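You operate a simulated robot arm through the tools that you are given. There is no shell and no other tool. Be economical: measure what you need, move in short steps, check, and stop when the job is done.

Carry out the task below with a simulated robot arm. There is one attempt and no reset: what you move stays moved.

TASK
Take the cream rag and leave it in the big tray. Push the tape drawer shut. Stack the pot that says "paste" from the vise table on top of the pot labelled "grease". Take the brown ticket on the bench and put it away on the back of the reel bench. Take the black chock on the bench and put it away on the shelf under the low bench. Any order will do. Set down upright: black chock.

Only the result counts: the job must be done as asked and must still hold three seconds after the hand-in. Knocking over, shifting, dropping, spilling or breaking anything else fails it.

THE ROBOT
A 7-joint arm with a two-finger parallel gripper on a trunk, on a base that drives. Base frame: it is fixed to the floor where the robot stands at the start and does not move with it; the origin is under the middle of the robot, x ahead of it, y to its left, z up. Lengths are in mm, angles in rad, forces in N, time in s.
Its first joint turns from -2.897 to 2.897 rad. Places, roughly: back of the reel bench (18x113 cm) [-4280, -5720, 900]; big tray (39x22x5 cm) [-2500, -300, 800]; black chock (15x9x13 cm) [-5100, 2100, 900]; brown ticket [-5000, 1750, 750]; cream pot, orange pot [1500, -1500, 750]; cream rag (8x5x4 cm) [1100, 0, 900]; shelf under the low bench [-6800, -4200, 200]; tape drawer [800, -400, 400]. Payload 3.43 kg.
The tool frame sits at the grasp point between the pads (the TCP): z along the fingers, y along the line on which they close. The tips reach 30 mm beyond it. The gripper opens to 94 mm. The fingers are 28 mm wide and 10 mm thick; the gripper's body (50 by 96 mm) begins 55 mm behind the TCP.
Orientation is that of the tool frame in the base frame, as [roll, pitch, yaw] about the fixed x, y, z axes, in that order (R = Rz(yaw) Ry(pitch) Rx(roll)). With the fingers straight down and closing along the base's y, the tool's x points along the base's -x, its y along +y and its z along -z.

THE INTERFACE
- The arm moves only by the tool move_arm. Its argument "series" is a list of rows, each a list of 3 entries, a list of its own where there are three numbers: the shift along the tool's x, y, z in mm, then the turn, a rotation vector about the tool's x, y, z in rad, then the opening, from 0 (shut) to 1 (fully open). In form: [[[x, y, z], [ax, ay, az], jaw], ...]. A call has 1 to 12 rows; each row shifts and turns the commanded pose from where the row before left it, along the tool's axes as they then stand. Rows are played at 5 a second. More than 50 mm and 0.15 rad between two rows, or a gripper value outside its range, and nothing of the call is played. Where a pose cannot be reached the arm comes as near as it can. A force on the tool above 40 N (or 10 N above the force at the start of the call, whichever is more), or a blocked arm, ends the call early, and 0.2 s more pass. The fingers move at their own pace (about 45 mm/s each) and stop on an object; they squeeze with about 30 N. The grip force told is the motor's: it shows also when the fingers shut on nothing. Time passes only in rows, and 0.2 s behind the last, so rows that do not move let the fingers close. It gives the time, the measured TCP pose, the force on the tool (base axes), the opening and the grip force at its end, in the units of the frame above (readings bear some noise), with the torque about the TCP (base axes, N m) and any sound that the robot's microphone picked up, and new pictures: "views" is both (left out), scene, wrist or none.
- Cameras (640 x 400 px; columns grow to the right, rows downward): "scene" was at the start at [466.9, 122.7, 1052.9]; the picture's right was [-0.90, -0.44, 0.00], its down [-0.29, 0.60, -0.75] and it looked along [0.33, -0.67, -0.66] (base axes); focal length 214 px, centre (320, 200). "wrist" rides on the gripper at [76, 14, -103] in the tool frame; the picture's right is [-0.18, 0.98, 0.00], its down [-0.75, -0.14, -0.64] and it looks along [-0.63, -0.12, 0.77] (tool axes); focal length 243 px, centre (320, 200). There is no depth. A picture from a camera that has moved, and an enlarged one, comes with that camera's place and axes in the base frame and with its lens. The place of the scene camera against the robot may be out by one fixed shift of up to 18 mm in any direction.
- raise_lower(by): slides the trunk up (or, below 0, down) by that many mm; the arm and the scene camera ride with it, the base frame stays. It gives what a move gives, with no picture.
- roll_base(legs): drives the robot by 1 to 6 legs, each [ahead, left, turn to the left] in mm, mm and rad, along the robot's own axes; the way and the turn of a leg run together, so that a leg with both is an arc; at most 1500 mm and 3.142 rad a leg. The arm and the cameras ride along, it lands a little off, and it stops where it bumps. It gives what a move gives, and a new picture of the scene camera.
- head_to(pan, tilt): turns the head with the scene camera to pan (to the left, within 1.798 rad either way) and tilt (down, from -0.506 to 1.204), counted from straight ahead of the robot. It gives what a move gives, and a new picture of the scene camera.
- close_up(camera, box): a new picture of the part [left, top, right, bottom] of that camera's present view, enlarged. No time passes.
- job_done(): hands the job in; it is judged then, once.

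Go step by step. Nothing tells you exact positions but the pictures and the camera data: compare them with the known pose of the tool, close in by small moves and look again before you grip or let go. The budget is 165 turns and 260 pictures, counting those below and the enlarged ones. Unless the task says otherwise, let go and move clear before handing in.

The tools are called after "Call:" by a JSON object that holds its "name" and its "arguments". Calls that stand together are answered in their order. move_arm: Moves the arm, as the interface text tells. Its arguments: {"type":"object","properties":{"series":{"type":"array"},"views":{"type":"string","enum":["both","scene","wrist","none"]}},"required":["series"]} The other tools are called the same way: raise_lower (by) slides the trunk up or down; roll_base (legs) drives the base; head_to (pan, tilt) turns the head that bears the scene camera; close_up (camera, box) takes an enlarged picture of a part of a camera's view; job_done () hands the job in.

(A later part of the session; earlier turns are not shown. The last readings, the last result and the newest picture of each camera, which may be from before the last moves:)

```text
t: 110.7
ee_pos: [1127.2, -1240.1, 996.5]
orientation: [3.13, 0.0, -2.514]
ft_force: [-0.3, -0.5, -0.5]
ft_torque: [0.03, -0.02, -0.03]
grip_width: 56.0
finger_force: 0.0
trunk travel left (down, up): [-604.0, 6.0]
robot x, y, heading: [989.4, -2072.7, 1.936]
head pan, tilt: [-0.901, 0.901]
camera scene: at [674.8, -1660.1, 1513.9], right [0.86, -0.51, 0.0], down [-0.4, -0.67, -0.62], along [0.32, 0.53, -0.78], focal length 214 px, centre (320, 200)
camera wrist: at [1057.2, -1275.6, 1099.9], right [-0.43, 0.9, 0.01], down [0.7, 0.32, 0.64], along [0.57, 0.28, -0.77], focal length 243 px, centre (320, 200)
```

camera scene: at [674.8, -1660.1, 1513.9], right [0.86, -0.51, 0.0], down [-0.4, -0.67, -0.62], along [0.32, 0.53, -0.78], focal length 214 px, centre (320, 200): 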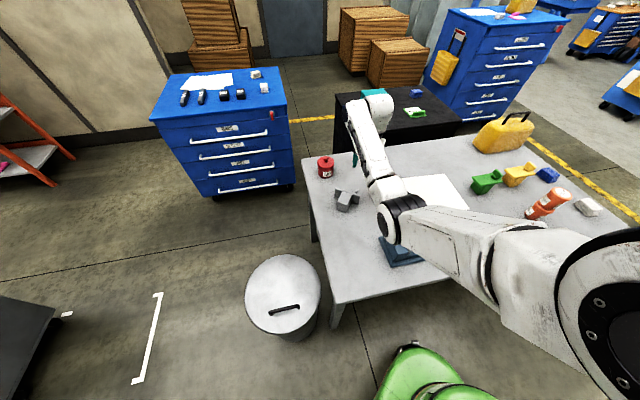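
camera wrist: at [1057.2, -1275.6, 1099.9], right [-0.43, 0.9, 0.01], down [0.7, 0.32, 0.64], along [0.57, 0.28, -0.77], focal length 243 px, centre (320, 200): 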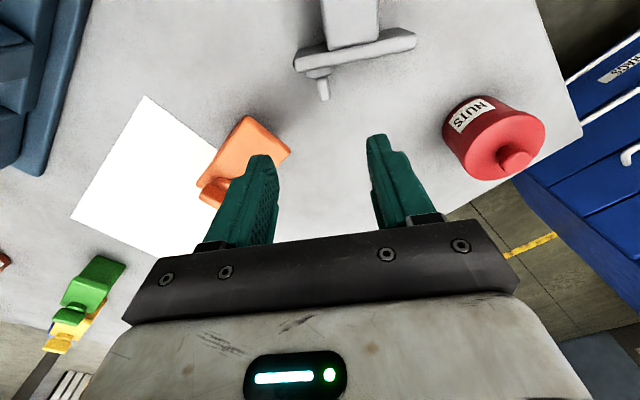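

The yaw is right. A zoom on the knob for precise centring.

Call:
{"name": "close_up", "arguments": {"camera": "wrist", "box": [256, 20, 448, 140]}}

```text
3.33 times, centred on (352, 80) of wrist
camera zoom: at [1057.2, -1275.6, 1099.9], right [-0.43, 0.9, 0.01], down [0.7, 0.32, 0.64], along [0.57, 0.28, -0.77], focal length 809 px, centre (213, 600)
```

zoom: 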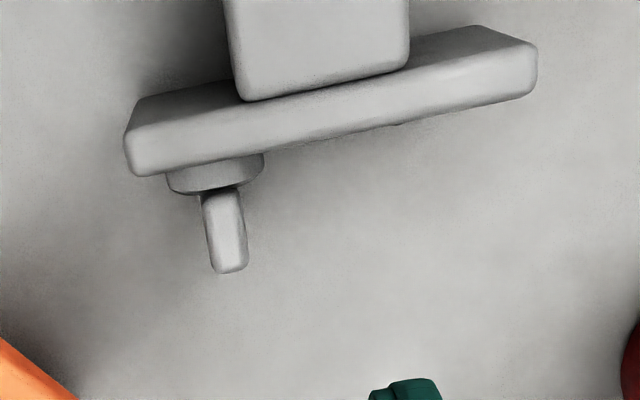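

Wing centre ≈(1118,-1239), 10 mm thick and aligned with the jaw. I centre and descend partly.

Call:
{"name": "move_arm", "arguments": {"series": [[[0, 5, 40], [0, 0, 0], 0.6], [[0, 0, 40], [0, 0, 0], 0.6], [[0, 0, 30], [0, 0, 0], 0.6]], "views": "wrist"}}

```text
t: 111.5
ee_pos: [1122.6, -1235.3, 886.3]
orientation: [3.131, 0.001, -2.512]
ft_force: [0.8, 0.0, -0.6]
ft_torque: [-0.02, 0.01, 0.0]
grip_width: 56.3
finger_force: 0.1
trunk travel left (down, up): [-604.0, 6.0]
robot x, y, heading: [990.1, -2068.9, 1.94]
head pan, tilt: [-0.901, 0.901]
camera wrist: at [1053.9, -1270.6, 988.1], right [-0.43, 0.9, 0.01], down [0.7, 0.32, 0.64], along [0.57, 0.28, -0.77], focal length 243 px, centre (320, 200)
```

wrist: 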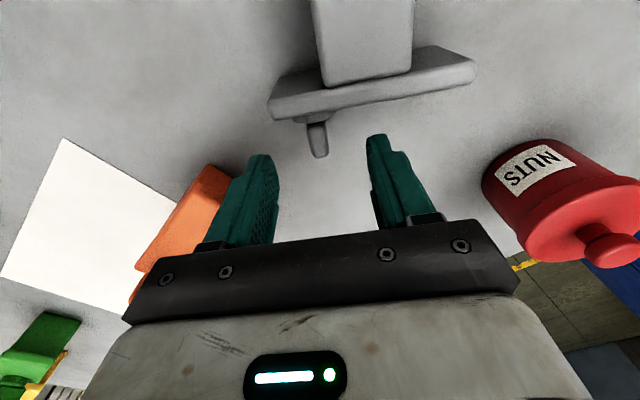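

Aligned; narrow the jaw, descend to z≈834 and grip the knob.

Call:
{"name": "move_arm", "arguments": {"series": [[[0, 0, 25], [0, 0, 0], 0.4], [[0, 0, 18], [0, 0, 0], 0.4], [[0, 0, 8], [0, 0, 0], 0.4], [[0, 0, 0], [0, 0, 0], 0], [[0, 0, 0], [0, 0, 0], 0], [[0, 0, 0], [0, 0, 0], 0]], "views": "wrist"}}

```text
t: 112.9
ee_pos: [1120.7, -1234.5, 835.8]
orientation: [3.128, 0.0, -2.511]
ft_force: [1.9, -0.5, -0.3]
ft_torque: [-0.03, -0.22, 0.04]
grip_width: 15.6
finger_force: 30.4
trunk travel left (down, up): [-604.0, 6.0]
robot x, y, heading: [987.3, -2073.1, 1.938]
head pan, tilt: [-0.901, 0.901]
camera wrist: at [1052.6, -1270.5, 937.6], right [-0.43, 0.9, 0.01], down [0.7, 0.32, 0.64], along [0.57, 0.28, -0.77], focal length 243 px, centre (320, 200)
```

wrist: 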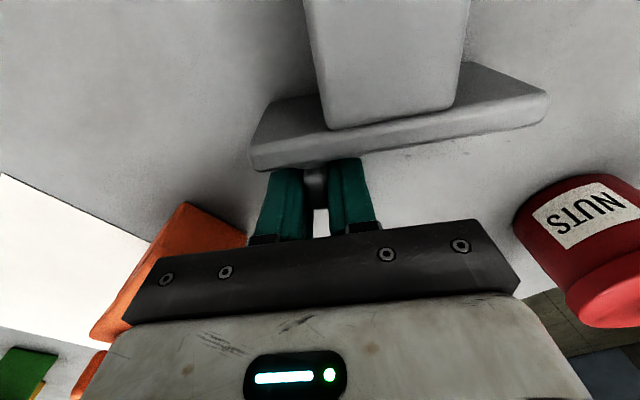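

Knob gripped (15.6 mm). Lift slowly and look.

Call:
{"name": "move_arm", "arguments": {"series": [[[0, 0, -10], [0, 0, 0], 0], [[0, 0, -15], [0, 0, 0], 0], [[0, 0, -20], [0, 0, 0], 0], [[0, 0, -25], [0, 0, 0], 0], [[0, 0, -25], [0, 0, 0], 0]]}}

```text
t: 114.1
ee_pos: [1119.9, -1235.0, 930.2]
orientation: [3.129, 0.001, -2.512]
ft_force: [0.4, -1.0, -2.7]
ft_torque: [0.03, -0.19, -0.01]
grip_width: 15.8
finger_force: 30.0
trunk travel left (down, up): [-604.0, 6.0]
robot x, y, heading: [992.2, -2068.7, 1.939]
head pan, tilt: [-0.901, 0.901]
camera scene: at [674.8, -1659.9, 1513.8], right [0.86, -0.51, 0.0], down [-0.4, -0.67, -0.62], along [0.32, 0.53, -0.78], focal length 214 px, centre (320, 200)
camera wrist: at [1052.3, -1271.8, 1032.4], right [-0.43, 0.9, 0.01], down [0.7, 0.32, 0.64], along [0.57, 0.28, -0.77], focal length 243 px, centre (320, 200)
```

scene: 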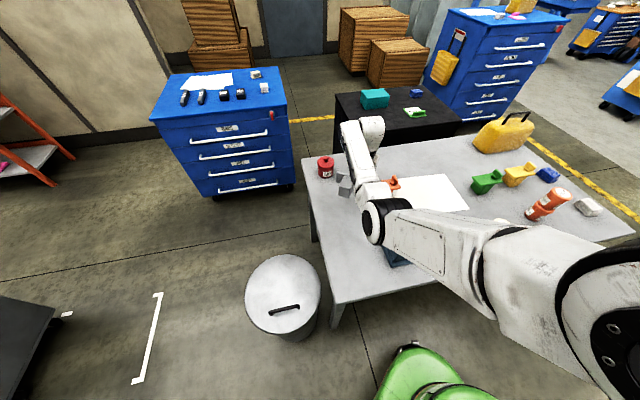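
wrist: 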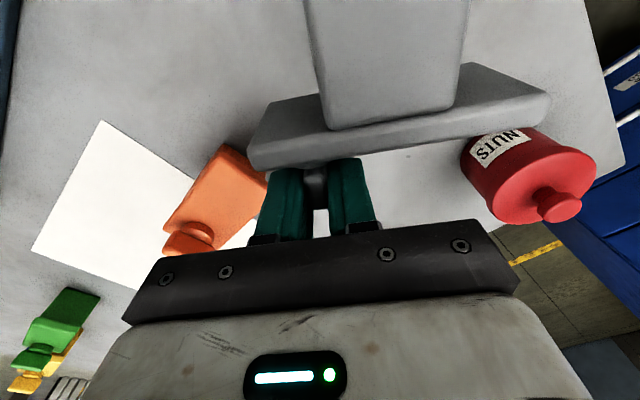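

It's held rigidly. I raise, yaw by +0.6 and pitch the tool so the tool's base turns downward.

Call:
{"name": "move_arm", "arguments": {"series": [[[0, 0, -30], [0, 0, 0], 0], [[0, 0, -30], [0, 0, -0.15], 0], [[0, 0, 0], [0, 0, -0.15], 0], [[0, 0, 0], [0, 0, -0.15], 0], [[0, 0, 0], [0, 0, -0.15], 0], [[0, 0, 0], [0, -0.15, 0], 0], [[0, 0, 0], [0, -0.15, 0], 0], [[0, 0, 0], [0, -0.15, 0], 0], [[0, 0, 0], [0, -0.15, 0], 0], [[0, 0, 0], [0, -0.15, 0], 0]]}}

```text
t: 116.3
ee_pos: [1122.6, -1235.4, 990.3]
orientation: [3.128, 0.759, -1.923]
ft_force: [0.3, -0.2, -3.5]
ft_torque: [0.09, -0.11, -0.02]
grip_width: 15.8
finger_force: 30.0
trunk travel left (down, up): [-604.0, 6.0]
robot x, y, heading: [990.2, -2074.3, 1.937]
head pan, tilt: [-0.901, 0.901]
camera scene: at [674.8, -1659.9, 1513.9], right [0.86, -0.51, 0.0], down [-0.4, -0.67, -0.62], along [0.32, 0.53, -0.78], focal length 214 px, centre (320, 200)
camera wrist: at [1067.7, -1350.8, 1013.0], right [-0.88, 0.45, 0.14], down [0.18, 0.05, 0.98], along [0.44, 0.89, -0.12], focal length 243 px, centre (320, 200)
```

scene: 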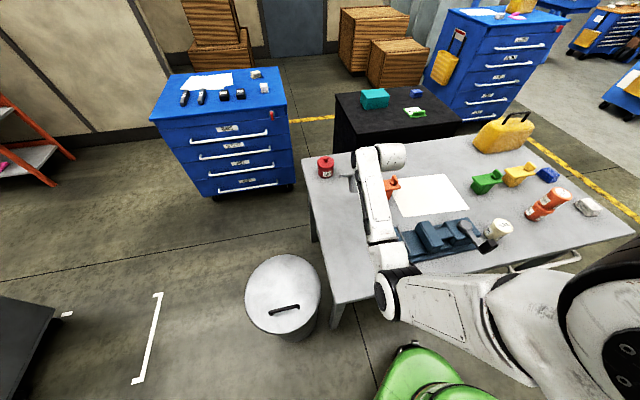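
wrist: 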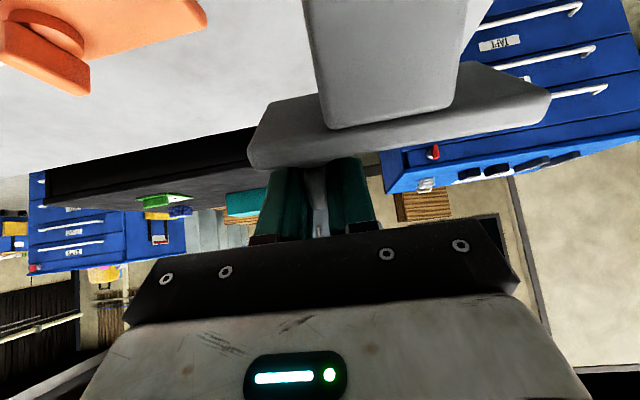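

Works well: the base is swinging downward. I finish the pitch (leaving ~0.1 rad) and move over its original spot.

Call:
{"name": "move_arm", "arguments": {"series": [[[0, 0, 0], [0, -0.15, 0], 0], [[0, 0, 0], [0, -0.15, 0], 0], [[0, 0, 0], [0, -0.15, 0], 0], [[0, 0, 0], [0, -0.15, 0], 0], [[0, 0, 0], [0, -0.1, 0], 0], [[19, 4, -23], [0, 0, 0], 0], [[19, 4, -23], [0, 0, 0], 0]]}}

```text
t: 117.9
ee_pos: [1099.5, -1278.0, 959.5]
orientation: [3.063, 1.459, -1.996]
ft_force: [8.6, -3.8, -1.8]
ft_torque: [-0.12, -0.16, 0.57]
grip_width: 16.3
finger_force: 30.9
trunk travel left (down, up): [-604.0, 6.0]
robot x, y, heading: [987.3, -2072.5, 1.937]
head pan, tilt: [-0.901, 0.901]
camera scene: at [675.1, -1659.6, 1513.8], right [0.86, -0.51, 0.0], down [-0.4, -0.67, -0.62], along [0.32, 0.53, -0.78], focal length 214 px, centre (320, 200)
camera wrist: at [1048.6, -1379.3, 894.9], right [-0.92, 0.35, 0.19], down [-0.05, -0.57, 0.82], along [0.4, 0.74, 0.54], focal length 243 px, centre (320, 200)
```

scene: 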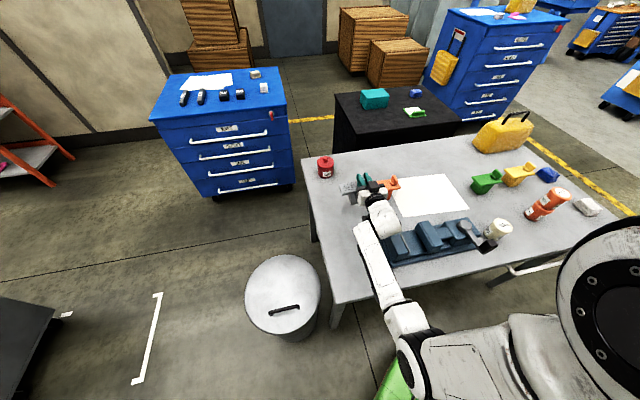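
wrist: 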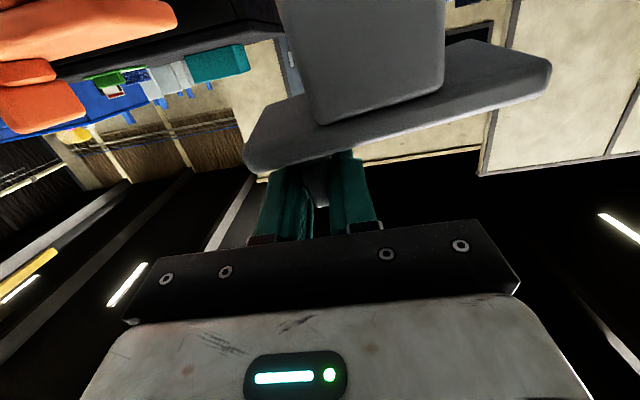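

There's a sideways force of 9 N — something touches. I check with a zoom.

Call:
{"name": "close_up", "arguments": {"camera": "scene", "box": [310, 140, 438, 220]}}

```text
5.00 times, centred on (374, 180) of scene
camera zoom: at [675.1, -1659.6, 1513.8], right [0.86, -0.51, 0.0], down [-0.4, -0.67, -0.62], along [0.32, 0.53, -0.78], focal length 1072 px, centre (50, 300)
```

zoom: 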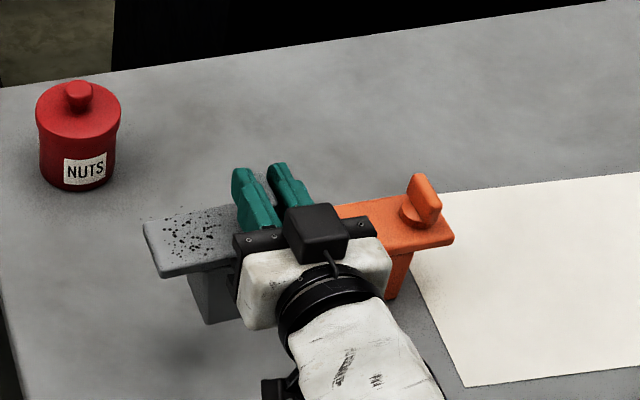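

No visible contact; I re-read the force at rest.

Call:
{"name": "move_arm", "arguments": {"series": [[[0, 0, 0], [0, 0, 0], 0]], "views": "none"}}

Call:
{"name": "close_up", "arguments": {"camera": "wrist", "box": [0, 0, 640, 260]}}

```text
t: 118.3
ee_pos: [1096.4, -1278.9, 958.8]
orientation: [3.05, 1.456, -2.004]
ft_force: [-0.1, 0.9, -3.2]
ft_torque: [-0.05, -0.09, -0.04]
grip_width: 15.7
finger_force: 30.0
trunk travel left (down, up): [-604.0, 6.0]
robot x, y, heading: [990.7, -2074.0, 1.937]
head pan, tilt: [-0.901, 0.901]
```

```text
1.00 times, centred on (320, 130) of wrist (not enlarged: the box is as wide or as high as the picture)
camera zoom: at [1045.4, -1378.9, 894.3], right [-0.92, 0.35, 0.19], down [-0.04, -0.57, 0.82], along [0.4, 0.74, 0.54], focal length 243 px, centre (320, 270)
```

zoom: 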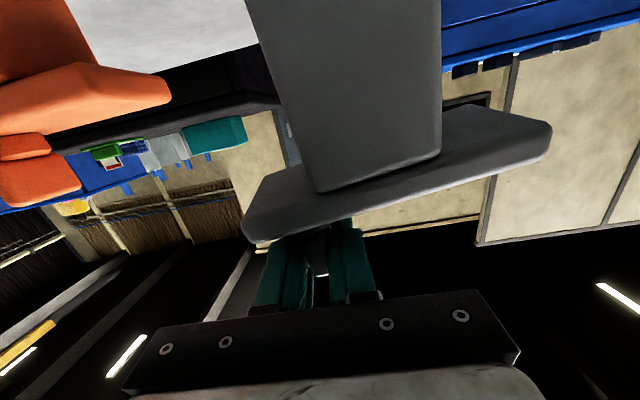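

Only a transient; at rest the force is just the weight. I lower toward the table in shrinking steps.

Call:
{"name": "move_arm", "arguments": {"series": [[[20, 0, 0], [0, 0, 0], 0], [[20, 0, 0], [0, 0, 0], 0], [[7, 0, 0], [0, 0, 0], 0], [[5, 0, 0], [0, 0, 0], 0]]}}

Call:
{"name": "close_up", "arguments": {"camera": "scene", "box": [310, 140, 438, 220]}}

```text
t: 119.3
ee_pos: [1094.4, -1284.7, 909.1]
orientation: [3.059, 1.46, -1.994]
ft_force: [3.0, -2.9, 8.5]
ft_torque: [0.09, -0.06, -0.02]
grip_width: 15.9
finger_force: 30.0
trunk travel left (down, up): [-604.0, 6.0]
robot x, y, heading: [988.4, -2070.5, 1.939]
head pan, tilt: [-0.901, 0.901]
camera scene: at [675.0, -1660.5, 1514.2], right [0.86, -0.51, 0.0], down [-0.4, -0.67, -0.62], along [0.32, 0.53, -0.78], focal length 214 px, centre (320, 200)
camera wrist: at [1044.9, -1385.0, 844.3], right [-0.92, 0.35, 0.19], down [-0.05, -0.57, 0.82], along [0.4, 0.74, 0.54], focal length 243 px, centre (320, 200)
```

scene: 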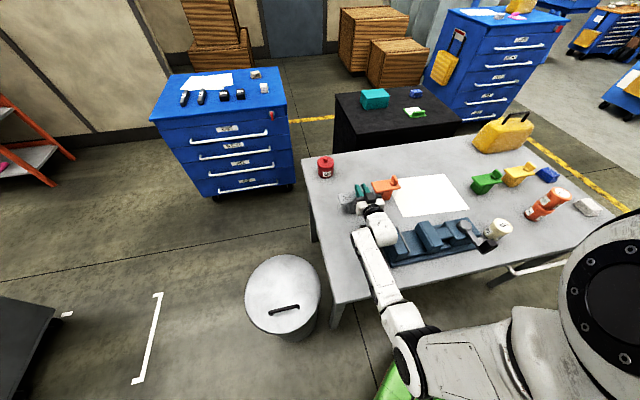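
wrist: 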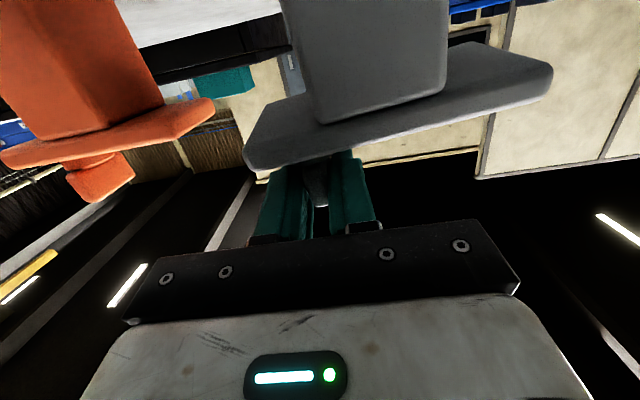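

```text
5.00 times, centred on (374, 180) of scene
camera zoom: at [675.0, -1660.5, 1514.2], right [0.86, -0.51, 0.0], down [-0.4, -0.67, -0.62], along [0.32, 0.53, -0.78], focal length 1072 px, centre (50, 300)
```

zoom: 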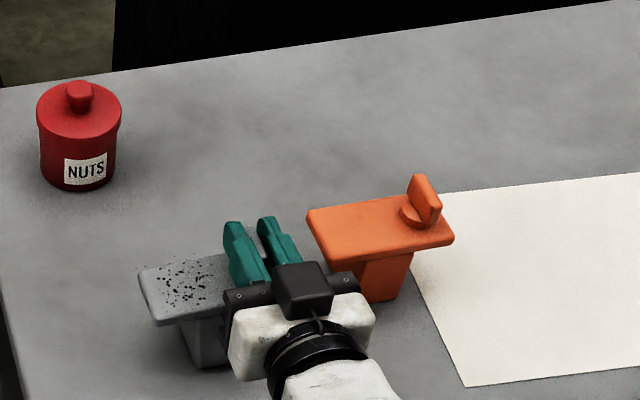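

Touching down, parallel with the orange one. I press a few mm to let it settle flat.

Call:
{"name": "move_arm", "arguments": {"series": [[[4, 0, 0], [0, 0, 0], 0], [[3, 0, 0], [0, 0, 0], 0], [[2, 0, 0], [0, 0, 0], 0]], "views": "none"}}

Call:
{"name": "close_up", "arguments": {"camera": "wrist", "box": [0, 0, 640, 260]}}

Call:
{"name": "close_up", "arguments": {"camera": "scene", "box": [326, 160, 422, 220]}}

```text
t: 120.1
ee_pos: [1096.2, -1286.1, 901.4]
orientation: [3.057, 1.464, -1.997]
ft_force: [-0.4, -7.5, 27.2]
ft_torque: [-0.01, 0.0, -0.01]
grip_width: 16.0
finger_force: 29.7
trunk travel left (down, up): [-604.0, 6.0]
robot x, y, heading: [988.5, -2070.4, 1.945]
head pan, tilt: [-0.901, 0.901]
```

```text
1.00 times, centred on (320, 130) of wrist (not enlarged: the box is as wide or as high as the picture)
camera zoom: at [1044.9, -1385.3, 836.3], right [-0.92, 0.35, 0.19], down [-0.05, -0.58, 0.82], along [0.39, 0.74, 0.55], focal length 243 px, centre (320, 270)
```

zoom: 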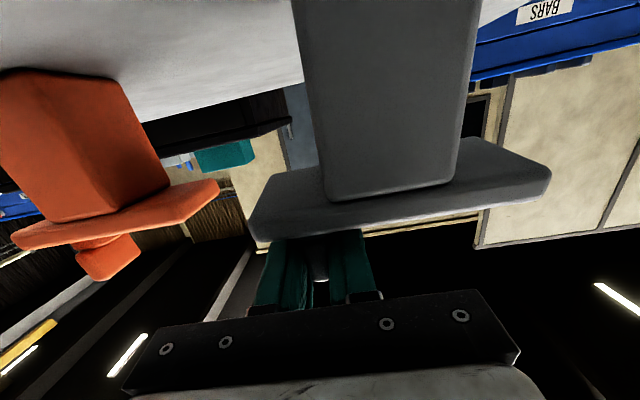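

```text
6.67 times, centred on (374, 190) of scene
camera zoom: at [674.5, -1661.5, 1514.5], right [0.86, -0.51, 0.0], down [-0.4, -0.67, -0.62], along [0.32, 0.54, -0.78], focal length 1430 px, centre (-40, 267)
```

zoom: 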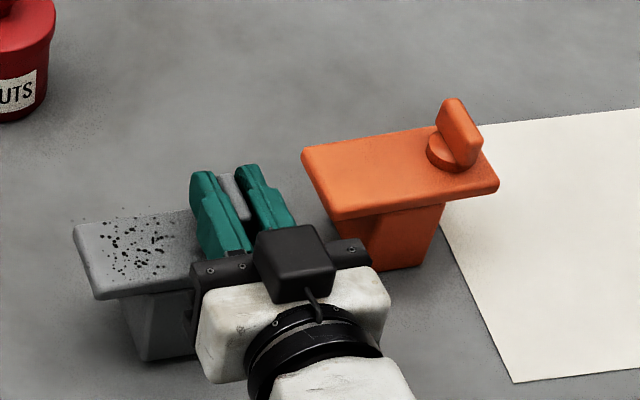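

It has settled flat. I ease off and release, then back away horizontally.

Call:
{"name": "move_arm", "arguments": {"series": [[[-2, 0, 0], [0, 0, 0], 0], [[0, 0, 0], [0, 0, 0], 0.25], [[0, 0, 0], [0, 0, 0], 0.45], [[0, 0, 0], [0, 0, 0], 0.45], [[-2, 0, -20], [0, 0, 0], 0.45], [[-4, 0, -40], [0, 0, 0], 0.45], [[-4, 0, -40], [0, 0, 0], 0.45]]}}

Call:
{"name": "close_up", "arguments": {"camera": "scene", "box": [310, 140, 438, 220]}}

```text
t: 121.7
ee_pos: [1061.5, -1377.6, 919.3]
orientation: [3.051, 1.457, -2.005]
ft_force: [0.2, 0.3, -0.4]
ft_torque: [0.02, 0.0, -0.03]
grip_width: 42.2
finger_force: 0.1
trunk travel left (down, up): [-604.0, 6.0]
robot x, y, heading: [988.7, -2071.9, 1.935]
head pan, tilt: [-0.901, 0.901]
camera scene: at [674.8, -1660.1, 1513.9], right [0.86, -0.51, 0.0], down [-0.4, -0.67, -0.62], along [0.32, 0.53, -0.78], focal length 214 px, centre (320, 200)
camera wrist: at [1010.5, -1479.2, 856.5], right [-0.92, 0.35, 0.19], down [-0.04, -0.57, 0.82], along [0.4, 0.74, 0.54], focal length 243 px, centre (320, 200)
```

scene: 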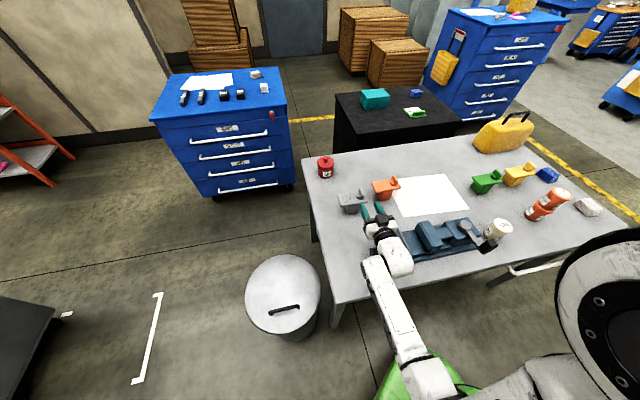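
wrist: 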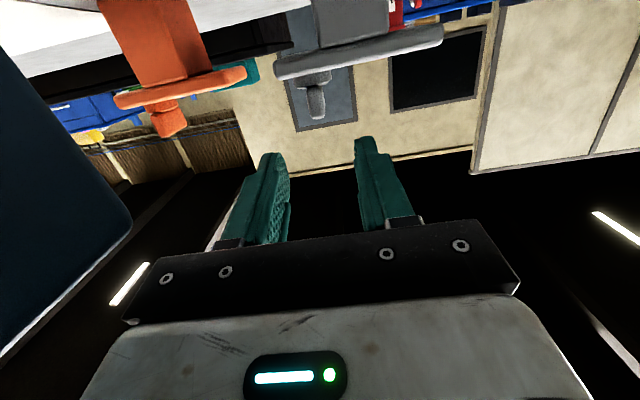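

```text
5.00 times, centred on (374, 180) of scene
camera zoom: at [674.8, -1660.1, 1513.9], right [0.86, -0.51, 0.0], down [-0.4, -0.67, -0.62], along [0.32, 0.53, -0.78], focal length 1072 px, centre (50, 300)
```

zoom: 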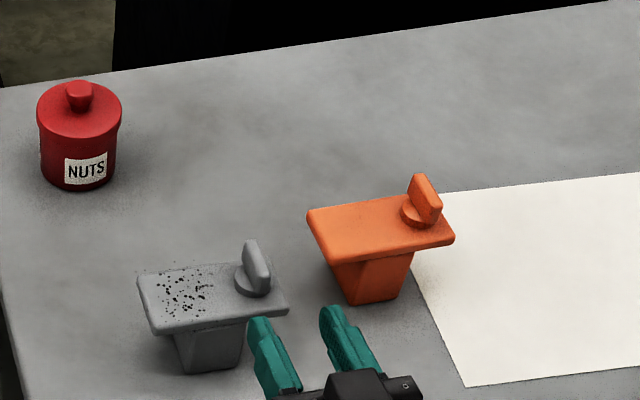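

The grey tool stands upright again at its place. I leave: strafe left away from the vise, then back off, and bring the tool vertical.

Call:
{"name": "roll_base", "arguments": {"legs": [[0, 250, 0], [-350, 0, 0]]}}

Call:
{"name": "move_arm", "arguments": {"series": [[[0, 0, 0], [0, 0.15, 0], 0.5], [[0, 0, 0], [0, 0.15, 0], 0.5], [[0, 0, 0], [0, 0.15, 0], 0.5], [[0, 0, 0], [0, 0.15, 0], 0.5], [[0, 0, 0], [0, 0.15, 0], 0.5], [[0, 0, 0], [0, 0.15, 0], 0.5], [[0, 0, 0], [0, 0.15, 0], 0.5], [[0, 0, 0], [0, 0.15, 0], 0.5], [[0, 0, 0], [0, 0.15, 0], 0.5], [[0, 0, 0], [0, 0.1, 0], 0.5]], "views": "none"}}

```text
t: 125.4
ee_pos: [945.0, -1792.2, 919.7]
orientation: [3.05, 1.458, -1.986]
ft_force: [-0.4, -0.2, 0.4]
ft_torque: [-0.01, 0.0, 0.02]
grip_width: 42.2
finger_force: 0.0
trunk travel left (down, up): [-604.0, 6.0]
robot x, y, heading: [883.0, -2485.4, 1.951]
head pan, tilt: [-0.901, 0.901]
camera scene: at [563.1, -2080.2, 1513.9], right [0.87, -0.49, 0.0], down [-0.39, -0.68, -0.62], along [0.31, 0.54, -0.78], focal length 214 px, centre (320, 200)
```

scene: 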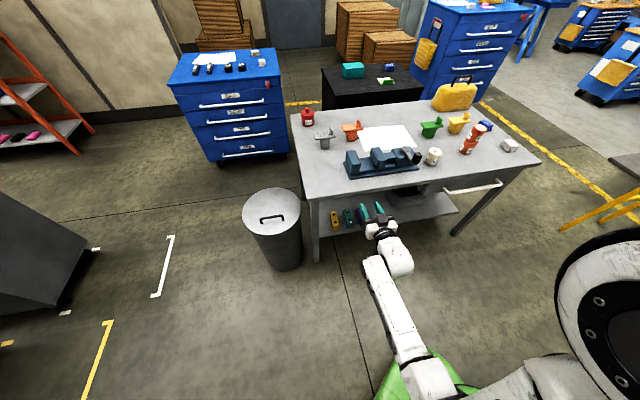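

```text
t: 127.6
ee_pos: [943.7, -1790.6, 920.7]
orientation: [3.131, 0.006, -1.895]
ft_force: [-1.4, -0.8, 0.3]
ft_torque: [0.01, 0.01, 0.0]
grip_width: 46.9
finger_force: 0.2
trunk travel left (down, up): [-604.0, 6.0]
robot x, y, heading: [884.2, -2488.5, 1.951]
head pan, tilt: [-0.901, 0.901]
```

Tool vertical. Next the cream rag: I turn and drive around the bench's near end to its left side.

Call:
{"name": "close_up", "arguments": {"camera": "scene", "box": [420, 100, 548, 180]}}

Call:
{"name": "roll_base", "arguments": {"legs": [[0, 0, 2.42], [-409, -1209, 0], [-1320, -466, 0]]}}

```text
5.00 times, centred on (484, 140) of scene
camera zoom: at [563.1, -2080.2, 1513.9], right [0.87, -0.49, 0.0], down [-0.39, -0.68, -0.62], along [0.31, 0.54, -0.78], focal length 1072 px, centre (-500, 500)
```

zoom: 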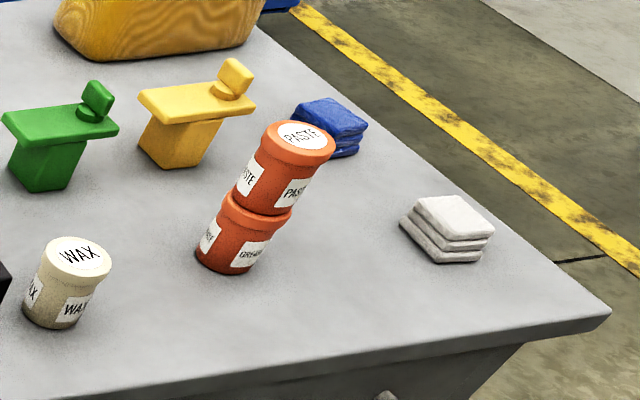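

```text
t: 133.3
ee_pos: [311.9, -2881.1, 922.9]
orientation: [3.127, 0.018, 0.361]
ft_force: [0.6, 1.0, -0.1]
ft_torque: [0.01, 0.04, 0.05]
grip_width: 47.0
finger_force: 0.0
trunk travel left (down, up): [-604.0, 6.0]
robot x, y, heading: [885.7, -2483.7, -2.057]
head pan, tilt: [-0.901, 0.901]
stopped in leg 1: the robot was blocked; the commanded pose is now the measured one
camera scene: at [764.0, -2976.7, 1514.3], right [-0.18, 0.98, 0.0], down [0.77, 0.14, -0.62], along [-0.61, -0.11, -0.78], focal length 214 px, centre (320, 200)
```

scene: 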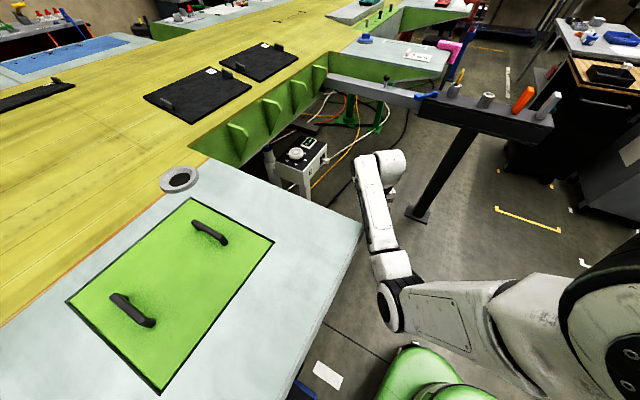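

The turn was blocked near the wing. I look at what is close before moving away.

Call:
{"name": "move_arm", "arguments": {"series": [[[0, 0, 0], [0, 0, 0], 0.5]], "views": "wrist"}}

Call:
{"name": "head_to", "arguments": {"pan": 0.3, "tilt": 0.9}}

```text
t: 133.7
ee_pos: [311.8, -2882.4, 925.2]
orientation: [3.129, 0.018, 0.36]
ft_force: [0.5, -0.5, -0.3]
ft_torque: [0.03, 0.03, 0.0]
grip_width: 46.7
finger_force: 0.0
trunk travel left (down, up): [-604.0, 6.0]
robot x, y, heading: [882.9, -2483.7, -2.06]
head pan, tilt: [-0.901, 0.901]
camera wrist: at [389.9, -2868.3, 1025.1], right [0.18, -0.98, 0.01], down [-0.75, -0.12, 0.65], along [-0.64, -0.13, -0.76], focal length 243 px, centre (320, 200)
```

wrist: 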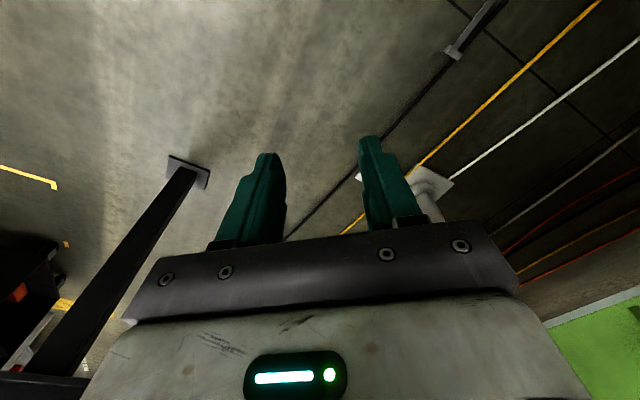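

```text
t: 135.1
ee_pos: [311.9, -2883.5, 922.6]
orientation: [3.129, 0.015, 0.36]
ft_force: [-0.6, -0.2, 0.7]
ft_torque: [0.02, 0.01, -0.03]
grip_width: 47.2
finger_force: 0.0
trunk travel left (down, up): [-604.0, 6.0]
robot x, y, heading: [884.0, -2484.8, -2.06]
head pan, tilt: [0.3, 0.901]
camera scene: at [824.0, -3036.8, 1514.5], right [-0.98, 0.19, 0.0], down [0.15, 0.77, -0.62], along [-0.12, -0.61, -0.78], focal length 214 px, centre (320, 200)
```

scene: 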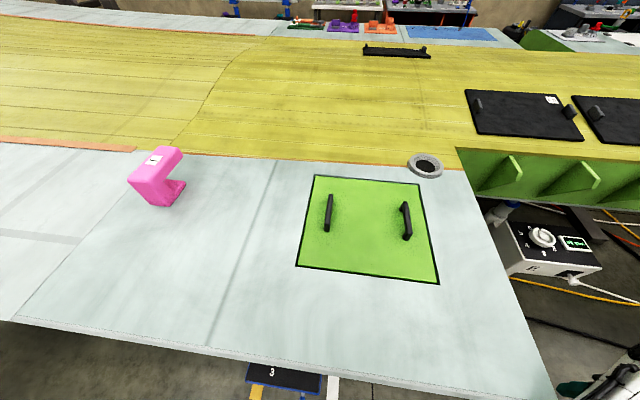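

The arm's elbow reached the wing's edge. I turn back, move to open floor, then turn and continue around.

Call:
{"name": "roll_base", "arguments": {"legs": [[0, 0, -0.3], [144, -565, 0], [0, 0, 0.45]]}}

```text
t: 140.8
ee_pos: [-135.8, -2648.5, 922.5]
orientation: [3.131, 0.014, 0.501]
ft_force: [-0.2, 0.3, -0.9]
ft_torque: [0.01, 0.03, 0.0]
grip_width: 47.0
finger_force: 0.2
trunk travel left (down, up): [-604.0, 6.0]
robot x, y, heading: [377.3, -2174.4, -1.918]
head pan, tilt: [0.3, 0.901]
camera scene: at [393.3, -2730.1, 1513.9], right [-1.0, 0.05, 0.0], down [0.04, 0.78, -0.62], along [-0.03, -0.62, -0.78], focal length 214 px, centre (320, 200)
```

scene: 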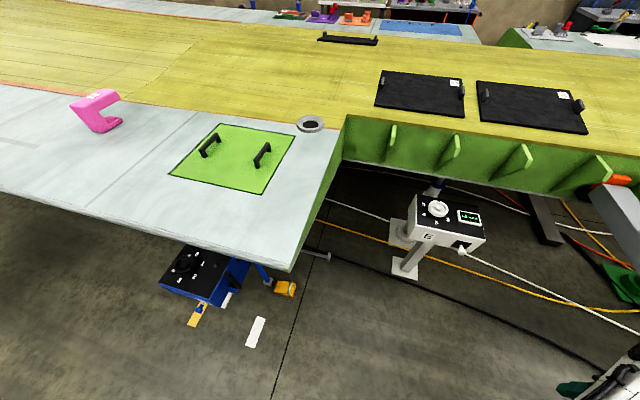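

Clear. I raise the hand, continue to open floor, turn so the arm trails behind, and drive up past the bench's near end.

Call:
{"name": "move_arm", "arguments": {"series": [[[0, 0, -30], [0, 0, 0], 0.5], [[0, 0, -30], [0, 0, 0], 0.5], [[0, 0, -30], [0, 0, 0], 0.5], [[0, 0, -30], [0, 0, 0], 0.5]], "views": "none"}}

Call:
{"name": "roll_base", "arguments": {"legs": [[-277, -628, 0], [0, 0, 0.718], [-1305, 507, 0]]}}

```text
t: 141.8
ee_pos: [-133.3, -2648.8, 1042.9]
orientation: [3.131, 0.013, 0.502]
ft_force: [-0.4, -0.1, -0.2]
ft_torque: [-0.04, -0.04, -0.02]
grip_width: 47.1
finger_force: 0.1
trunk travel left (down, up): [-604.0, 6.0]
robot x, y, heading: [378.1, -2179.8, -1.919]
head pan, tilt: [0.3, 0.901]
```

```text
t: 144.1
ee_pos: [-379.6, -2415.3, 1042.9]
orientation: [3.119, -0.001, 0.507]
ft_force: [-0.2, -7.5, 2.2]
ft_torque: [-0.06, 0.05, 0.13]
grip_width: 43.8
finger_force: 0.1
trunk travel left (down, up): [-604.0, 6.0]
robot x, y, heading: [122.4, -1936.7, -1.916]
head pan, tilt: [0.3, 0.901]
stopped in leg 1: the force on the tool passed its limit at 69 N (the readings are from after the stop); the commanded pose is now the measured one
camera scene: at [143.9, -2493.5, 1513.7], right [-1.0, 0.04, 0.0], down [0.03, 0.78, -0.62], along [-0.03, -0.62, -0.78], focal length 214 px, centre (320, 200)
```

scene: 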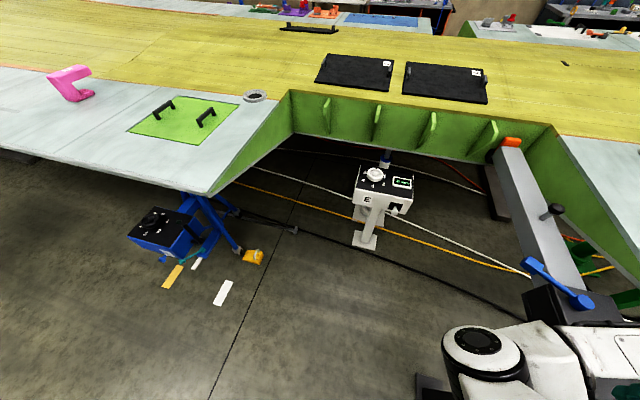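

The hand bumped the beam with tools at the left. I look closely before moving.

Call:
{"name": "head_to", "arguments": {"pan": -0.6, "tilt": 0.9}}

Call:
{"name": "move_arm", "arguments": {"series": [[[0, 0, 0], [0, 0, 0], 0.5]], "views": "wrist"}}

```text
t: 145.3
ee_pos: [-380.8, -2413.4, 1042.6]
orientation: [3.119, -0.004, 0.503]
ft_force: [7.8, -9.4, 10.5]
ft_torque: [0.14, 0.02, -0.12]
grip_width: 40.4
finger_force: 0.1
trunk travel left (down, up): [-604.0, 6.0]
robot x, y, heading: [122.3, -1936.4, -1.918]
head pan, tilt: [-0.6, 0.901]
camera scene: at [84.3, -2462.3, 1513.9], right [-0.59, 0.81, 0.0], down [0.64, 0.46, -0.62], along [-0.5, -0.36, -0.78], focal length 214 px, centre (320, 200)
```

scene: 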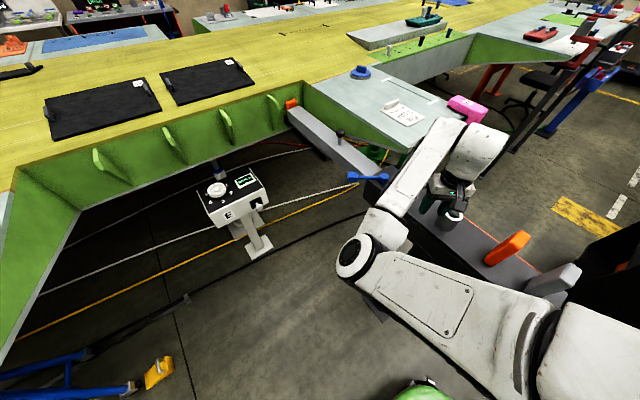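

```text
t: 145.7
ee_pos: [-382.7, -2414.9, 1043.1]
orientation: [3.118, -0.004, 0.503]
ft_force: [7.3, -8.8, 10.2]
ft_torque: [0.17, 0.04, -0.11]
grip_width: 39.8
finger_force: 0.0
trunk travel left (down, up): [-604.0, 6.0]
robot x, y, heading: [120.7, -1936.7, -1.919]
head pan, tilt: [-0.6, 0.901]
camera wrist: at [-308.6, -2390.4, 1145.5], right [0.31, -0.95, 0.02], down [-0.74, -0.23, 0.63], along [-0.6, -0.21, -0.77], focal length 243 px, centre (320, 200)
```

wrist: 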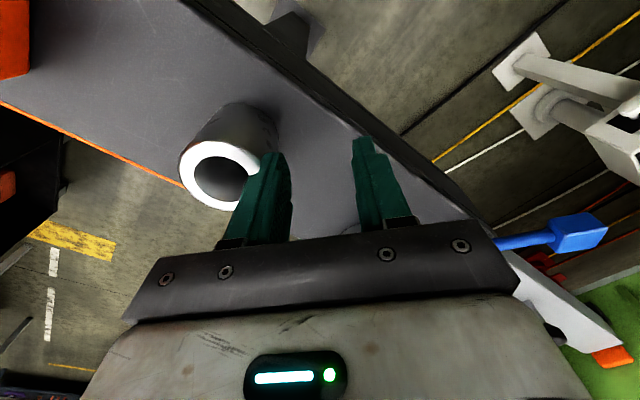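

The finger leans on a round post on the beam. I reverse the way I came, then raise the hand.

Call:
{"name": "roll_base", "arguments": {"legs": [[36, 82, 0]]}}

Call:
{"name": "move_arm", "arguments": {"series": [[[0, 0, -20], [0, 0, 0], 0.5], [[0, 0, -20], [0, 0, 0], 0.5]], "views": "both"}}

```text
t: 146.8
ee_pos: [-316.8, -2476.0, 1042.4]
orientation: [3.118, -0.006, 0.504]
ft_force: [-0.6, 1.0, -0.2]
ft_torque: [-0.01, -0.04, 0.04]
grip_width: 47.0
finger_force: 0.0
trunk travel left (down, up): [-604.0, 6.0]
robot x, y, heading: [190.1, -1999.6, -1.917]
head pan, tilt: [-0.6, 0.901]
camera scene: at [148.5, -2523.6, 1513.9], right [-0.59, 0.81, 0.0], down [0.64, 0.46, -0.62], along [-0.5, -0.36, -0.78], focal length 214 px, centre (320, 200)
```

scene: 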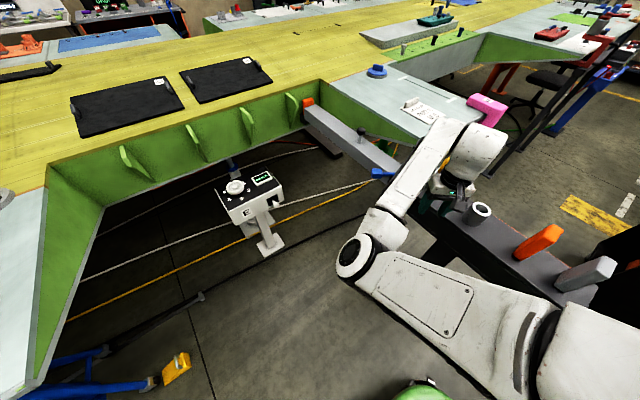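

```text
t: 147.4
ee_pos: [-317.3, -2473.7, 1081.8]
orientation: [3.119, -0.005, 0.502]
ft_force: [-0.9, 0.8, -0.4]
ft_torque: [-0.01, -0.03, -0.02]
grip_width: 47.2
finger_force: 0.0
trunk travel left (down, up): [-604.0, 6.0]
robot x, y, heading: [185.0, -2000.4, -1.917]
head pan, tilt: [-0.6, 0.901]
camera scene: at [148.6, -2523.6, 1513.8], right [-0.59, 0.81, 0.0], down [0.64, 0.46, -0.62], along [-0.5, -0.36, -0.78], focal length 214 px, centre (320, 200)
camera wrist: at [-246.0, -2449.6, 1184.0], right [0.31, -0.95, 0.02], down [-0.74, -0.23, 0.63], along [-0.6, -0.21, -0.77], focal length 243 px, centre (320, 200)
```

scene: 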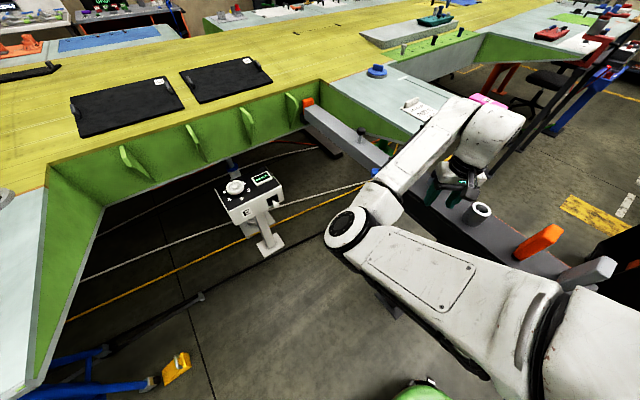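
wrist: 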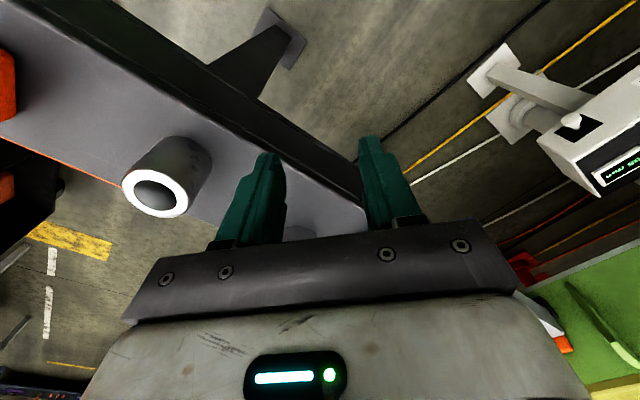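

Clear again; the post looks solid and unmoved. I turn here so the arm trails behind, then drive north past the bench's near end.

Call:
{"name": "roll_base", "arguments": {"legs": [[0, 0, 0.718], [-903, 24, 0], [-932, 363, 0]]}}

```text
t: 158.8
ee_pos: [-195.0, -853.1, 1081.0]
orientation: [3.119, -0.005, 1.225]
ft_force: [0.8, 0.1, -0.2]
ft_torque: [0.0, 0.0, -0.01]
grip_width: 46.9
finger_force: 0.0
trunk travel left (down, up): [-604.0, 6.0]
robot x, y, heading: [-128.7, -163.4, -1.193]
head pan, tilt: [-0.6, 0.901]
camera scene: at [187.2, -572.5, 1513.8], right [-0.98, 0.22, 0.0], down [0.17, 0.76, -0.62], along [-0.14, -0.61, -0.78], focal length 214 px, centre (320, 200)
```

scene: 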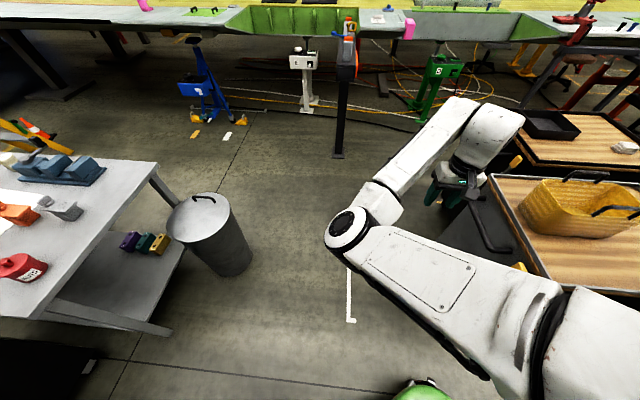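

A wall corner blocks the bench's left side, so I'll take the rag from the bench's near end, where the reach is about 990 mm with a tilted tool. I turn and drive there.

Call:
{"name": "roll_base", "arguments": {"legs": [[0, 0, 0.888], [130, 530, 0]]}}

Call:
{"name": "head_to", "arguments": {"pan": 0, "tilt": 0.9}}

```text
t: 164.3
ee_pos: [640.5, -193.6, 1080.4]
orientation: [3.119, -0.004, 2.092]
ft_force: [0.0, 0.4, 0.0]
ft_torque: [0.03, -0.01, 0.0]
grip_width: 47.0
finger_force: 0.1
trunk travel left (down, up): [-604.0, 6.0]
robot x, y, heading: [158.3, 303.4, -0.329]
head pan, tilt: [-0.6, 0.901]
camera scene: at [673.3, 289.7, 1513.9], right [-0.8, -0.6, 0.0], down [-0.47, 0.63, -0.62], along [0.37, -0.5, -0.78], focal length 214 px, centre (320, 200)
```

scene: 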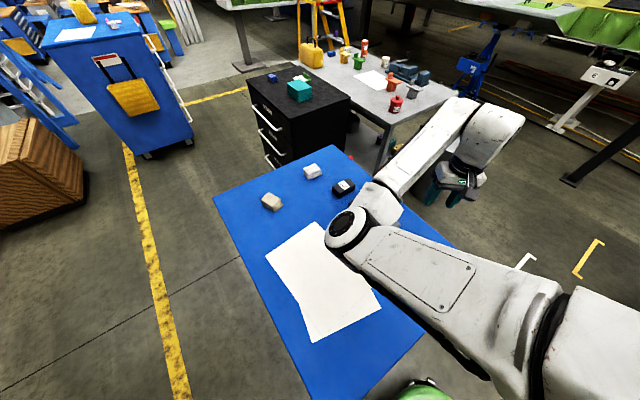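

```text
t: 165.3
ee_pos: [641.3, -193.6, 1081.2]
orientation: [3.119, -0.006, 2.091]
ft_force: [-0.3, 0.2, 0.3]
ft_torque: [0.01, 0.0, 0.06]
grip_width: 46.9
finger_force: 0.0
trunk travel left (down, up): [-604.0, 6.0]
robot x, y, heading: [159.8, 306.6, -0.328]
head pan, tilt: [0.0, 0.901]
camera scene: at [699.6, 325.8, 1513.8], right [-0.32, -0.95, 0.0], down [-0.74, 0.25, -0.62], along [0.59, -0.2, -0.78], focal length 214 px, centre (320, 200)
```

scene: 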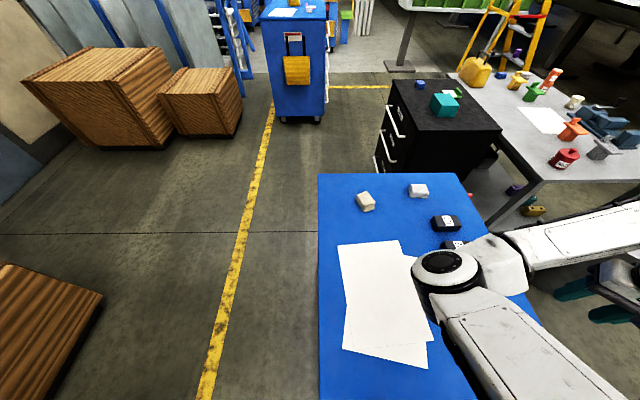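

The cream rag is at about (1120,3). I zoom on it for its orientation.

Call:
{"name": "close_up", "arguments": {"camera": "scene", "box": [334, 175, 446, 245]}}

```text
5.71 times, centred on (390, 210) of scene
camera zoom: at [699.6, 325.8, 1513.8], right [-0.32, -0.95, 0.0], down [-0.74, 0.25, -0.62], along [0.59, -0.2, -0.78], focal length 1226 px, centre (-80, 143)
```

zoom: 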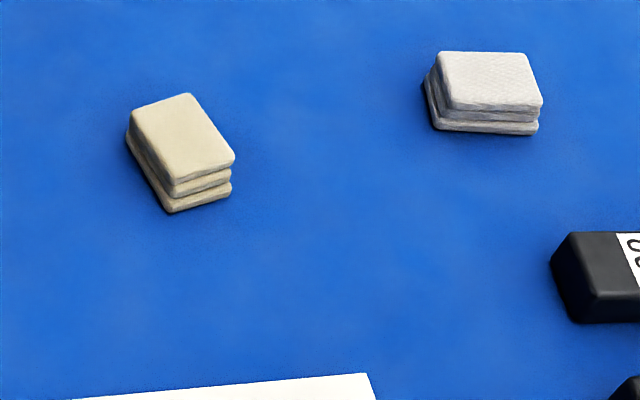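

The rag's short side lies along y, so I set yaw to π and move outward toward it, keeping height.

Call:
{"name": "move_arm", "arguments": {"series": [[[0, 0, 0], [0, 0, -0.15], 0.9], [[0, 0, 0], [0, 0, -0.15], 0.9], [[0, 0, 0], [0, 0, -0.15], 0.9], [[0, 0, 0], [0, 0, -0.15], 0.9], [[0, 0, 0], [0, 0, -0.15], 0.9], [[0, 0, 0], [0, 0, -0.15], 0.9], [[0, 0, 0], [0, 0, -0.15], 0.9], [[-40, 24, 0], [0, 0, 0], 0.9], [[-40, 24, 0], [0, 0, 0], 0.9], [[-40, 24, 0], [0, 0, 0], 0.9], [[-40, 24, 0], [0, 0, 0], 0.9], [[-40, 24, 0], [0, 0, 0], 0.9]], "views": "wrist"}}

Call:
{"name": "move_arm", "arguments": {"series": [[[-40, 24, 0], [0, -0.1, 0], 0.9], [[-40, 24, 0], [0, -0.1, 0], 0.9], [[-40, 24, 0], [0, -0.1, 0], 0.9], [[-30, 0, 30], [0, -0.1, 0], 0.9]], "views": "both"}}

```text
t: 167.9
ee_pos: [838.4, -74.9, 1086.0]
orientation: [3.126, 0.017, 3.139]
ft_force: [0.1, -0.4, 0.2]
ft_torque: [-0.01, 0.03, 0.02]
grip_width: 84.7
finger_force: 0.1
trunk travel left (down, up): [-604.0, 6.0]
robot x, y, heading: [154.9, 304.4, -0.33]
head pan, tilt: [0.0, 0.901]
camera wrist: at [761.7, -64.2, 1187.6], right [0.19, 0.98, 0.02], down [0.74, -0.15, 0.65], along [0.64, -0.11, -0.76], focal length 243 px, centre (320, 200)
```

wrist: 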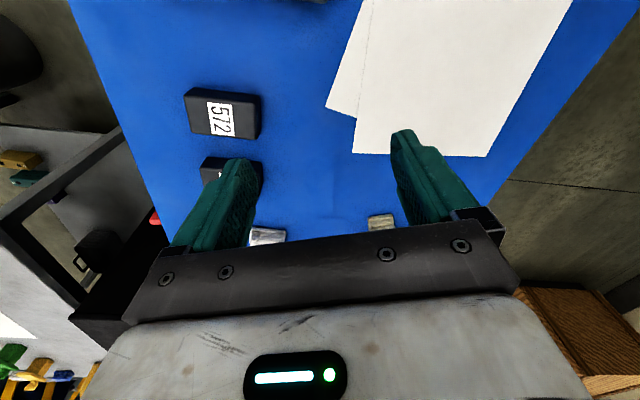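

```text
t: 168.9
ee_pos: [1000.7, -6.1, 1086.8]
orientation: [3.121, 0.417, 3.134]
ft_force: [0.2, -0.1, 0.9]
ft_torque: [0.01, 0.04, 0.0]
grip_width: 84.5
finger_force: 0.1
trunk travel left (down, up): [-604.0, 6.0]
robot x, y, heading: [157.5, 308.8, -0.332]
head pan, tilt: [0.0, 0.901]
camera scene: at [699.6, 326.0, 1513.9], right [-0.32, -0.95, 0.0], down [-0.74, 0.25, -0.62], along [0.59, -0.2, -0.78], focal length 214 px, centre (320, 200)
camera wrist: at [889.6, 7.1, 1150.5], right [0.17, 0.98, 0.09], down [0.43, -0.16, 0.89], along [0.89, -0.11, -0.45], focal length 243 px, centre (320, 200)
```

scene: 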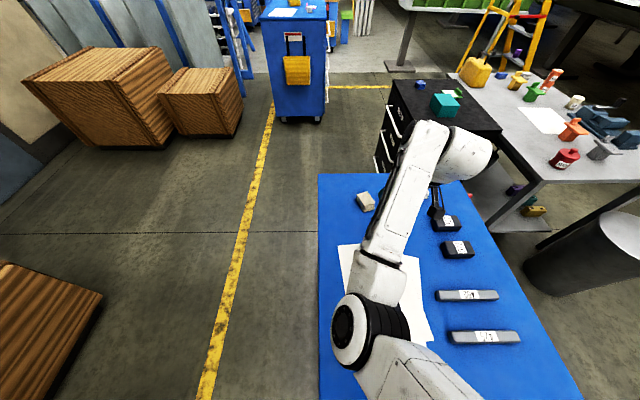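
wrist: 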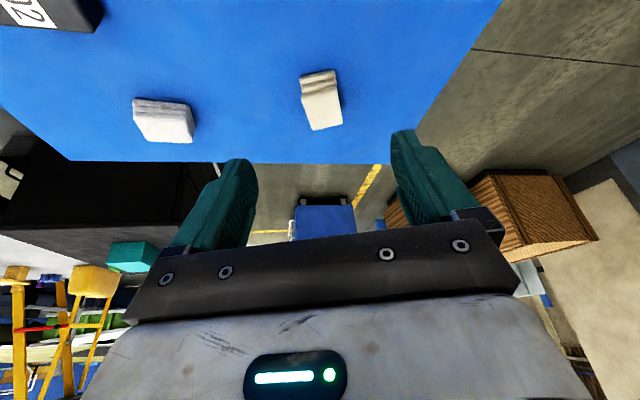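

Rag at about (1125,-4). I approach along a tilted line and look again.

Call:
{"name": "move_arm", "arguments": {"series": [[[-9, 1, 45], [0, 0, 0], 0.9], [[-9, 1, 45], [0, 0, 0], 0.9], [[-9, 0, 43], [0, 0, 0], 0.9]], "views": "wrist"}}

```text
t: 169.7
ee_pos: [1080.5, -0.9, 974.9]
orientation: [3.123, 0.417, 3.131]
ft_force: [0.4, 0.0, -0.4]
ft_torque: [0.01, 0.01, 0.0]
grip_width: 84.5
finger_force: 0.1
trunk travel left (down, up): [-604.0, 6.0]
robot x, y, heading: [163.6, 308.7, -0.329]
head pan, tilt: [0.0, 0.901]
camera wrist: at [970.4, 11.7, 1037.7], right [0.17, 0.98, 0.09], down [0.43, -0.16, 0.89], along [0.89, -0.11, -0.45], focal length 243 px, centre (320, 200)
```

wrist: 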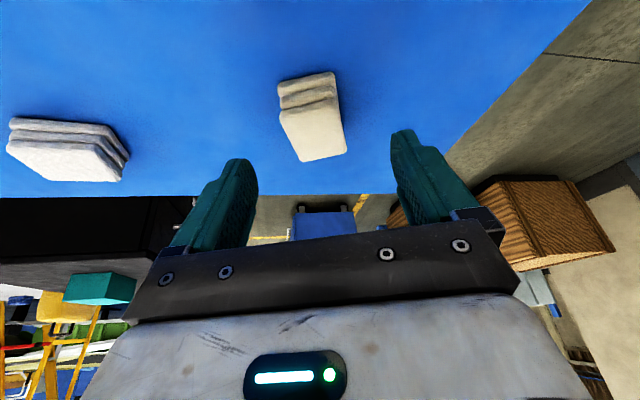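

Rag top z≈900, centre (1122,-4). I descend along the tool axis and grip.

Call:
{"name": "move_arm", "arguments": {"series": [[[0, -2, 40], [0, 0, 0], 0.9], [[0, -1, 30], [0, 0, 0], 0.9], [[-1, 0, 18], [0, 0, 0], 0.9], [[0, 0, 0], [0, 0, 0], 0], [[0, 0, 0], [0, 0, 0], 0], [[0, 0, 0], [0, 0, 0], 0], [[0, 0, 0], [0, 0, 0], 0]], "views": "wrist"}}

```text
t: 171.3
ee_pos: [1115.2, 2.2, 893.8]
orientation: [3.125, 0.417, 3.133]
ft_force: [0.8, 0.0, -0.8]
ft_torque: [-0.02, 0.04, -0.02]
grip_width: 51.5
finger_force: 30.1
trunk travel left (down, up): [-604.0, 6.0]
robot x, y, heading: [159.8, 307.5, -0.329]
head pan, tilt: [0.0, 0.901]
camera wrist: at [1004.3, 13.2, 957.0], right [0.17, 0.98, 0.09], down [0.43, -0.16, 0.89], along [0.89, -0.11, -0.45], focal length 243 px, centre (320, 200)
```

wrist: 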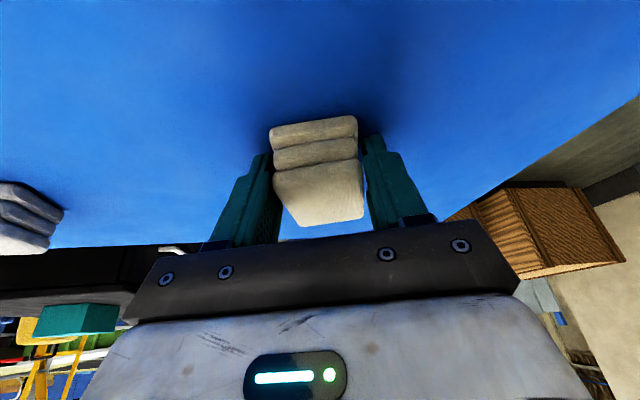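

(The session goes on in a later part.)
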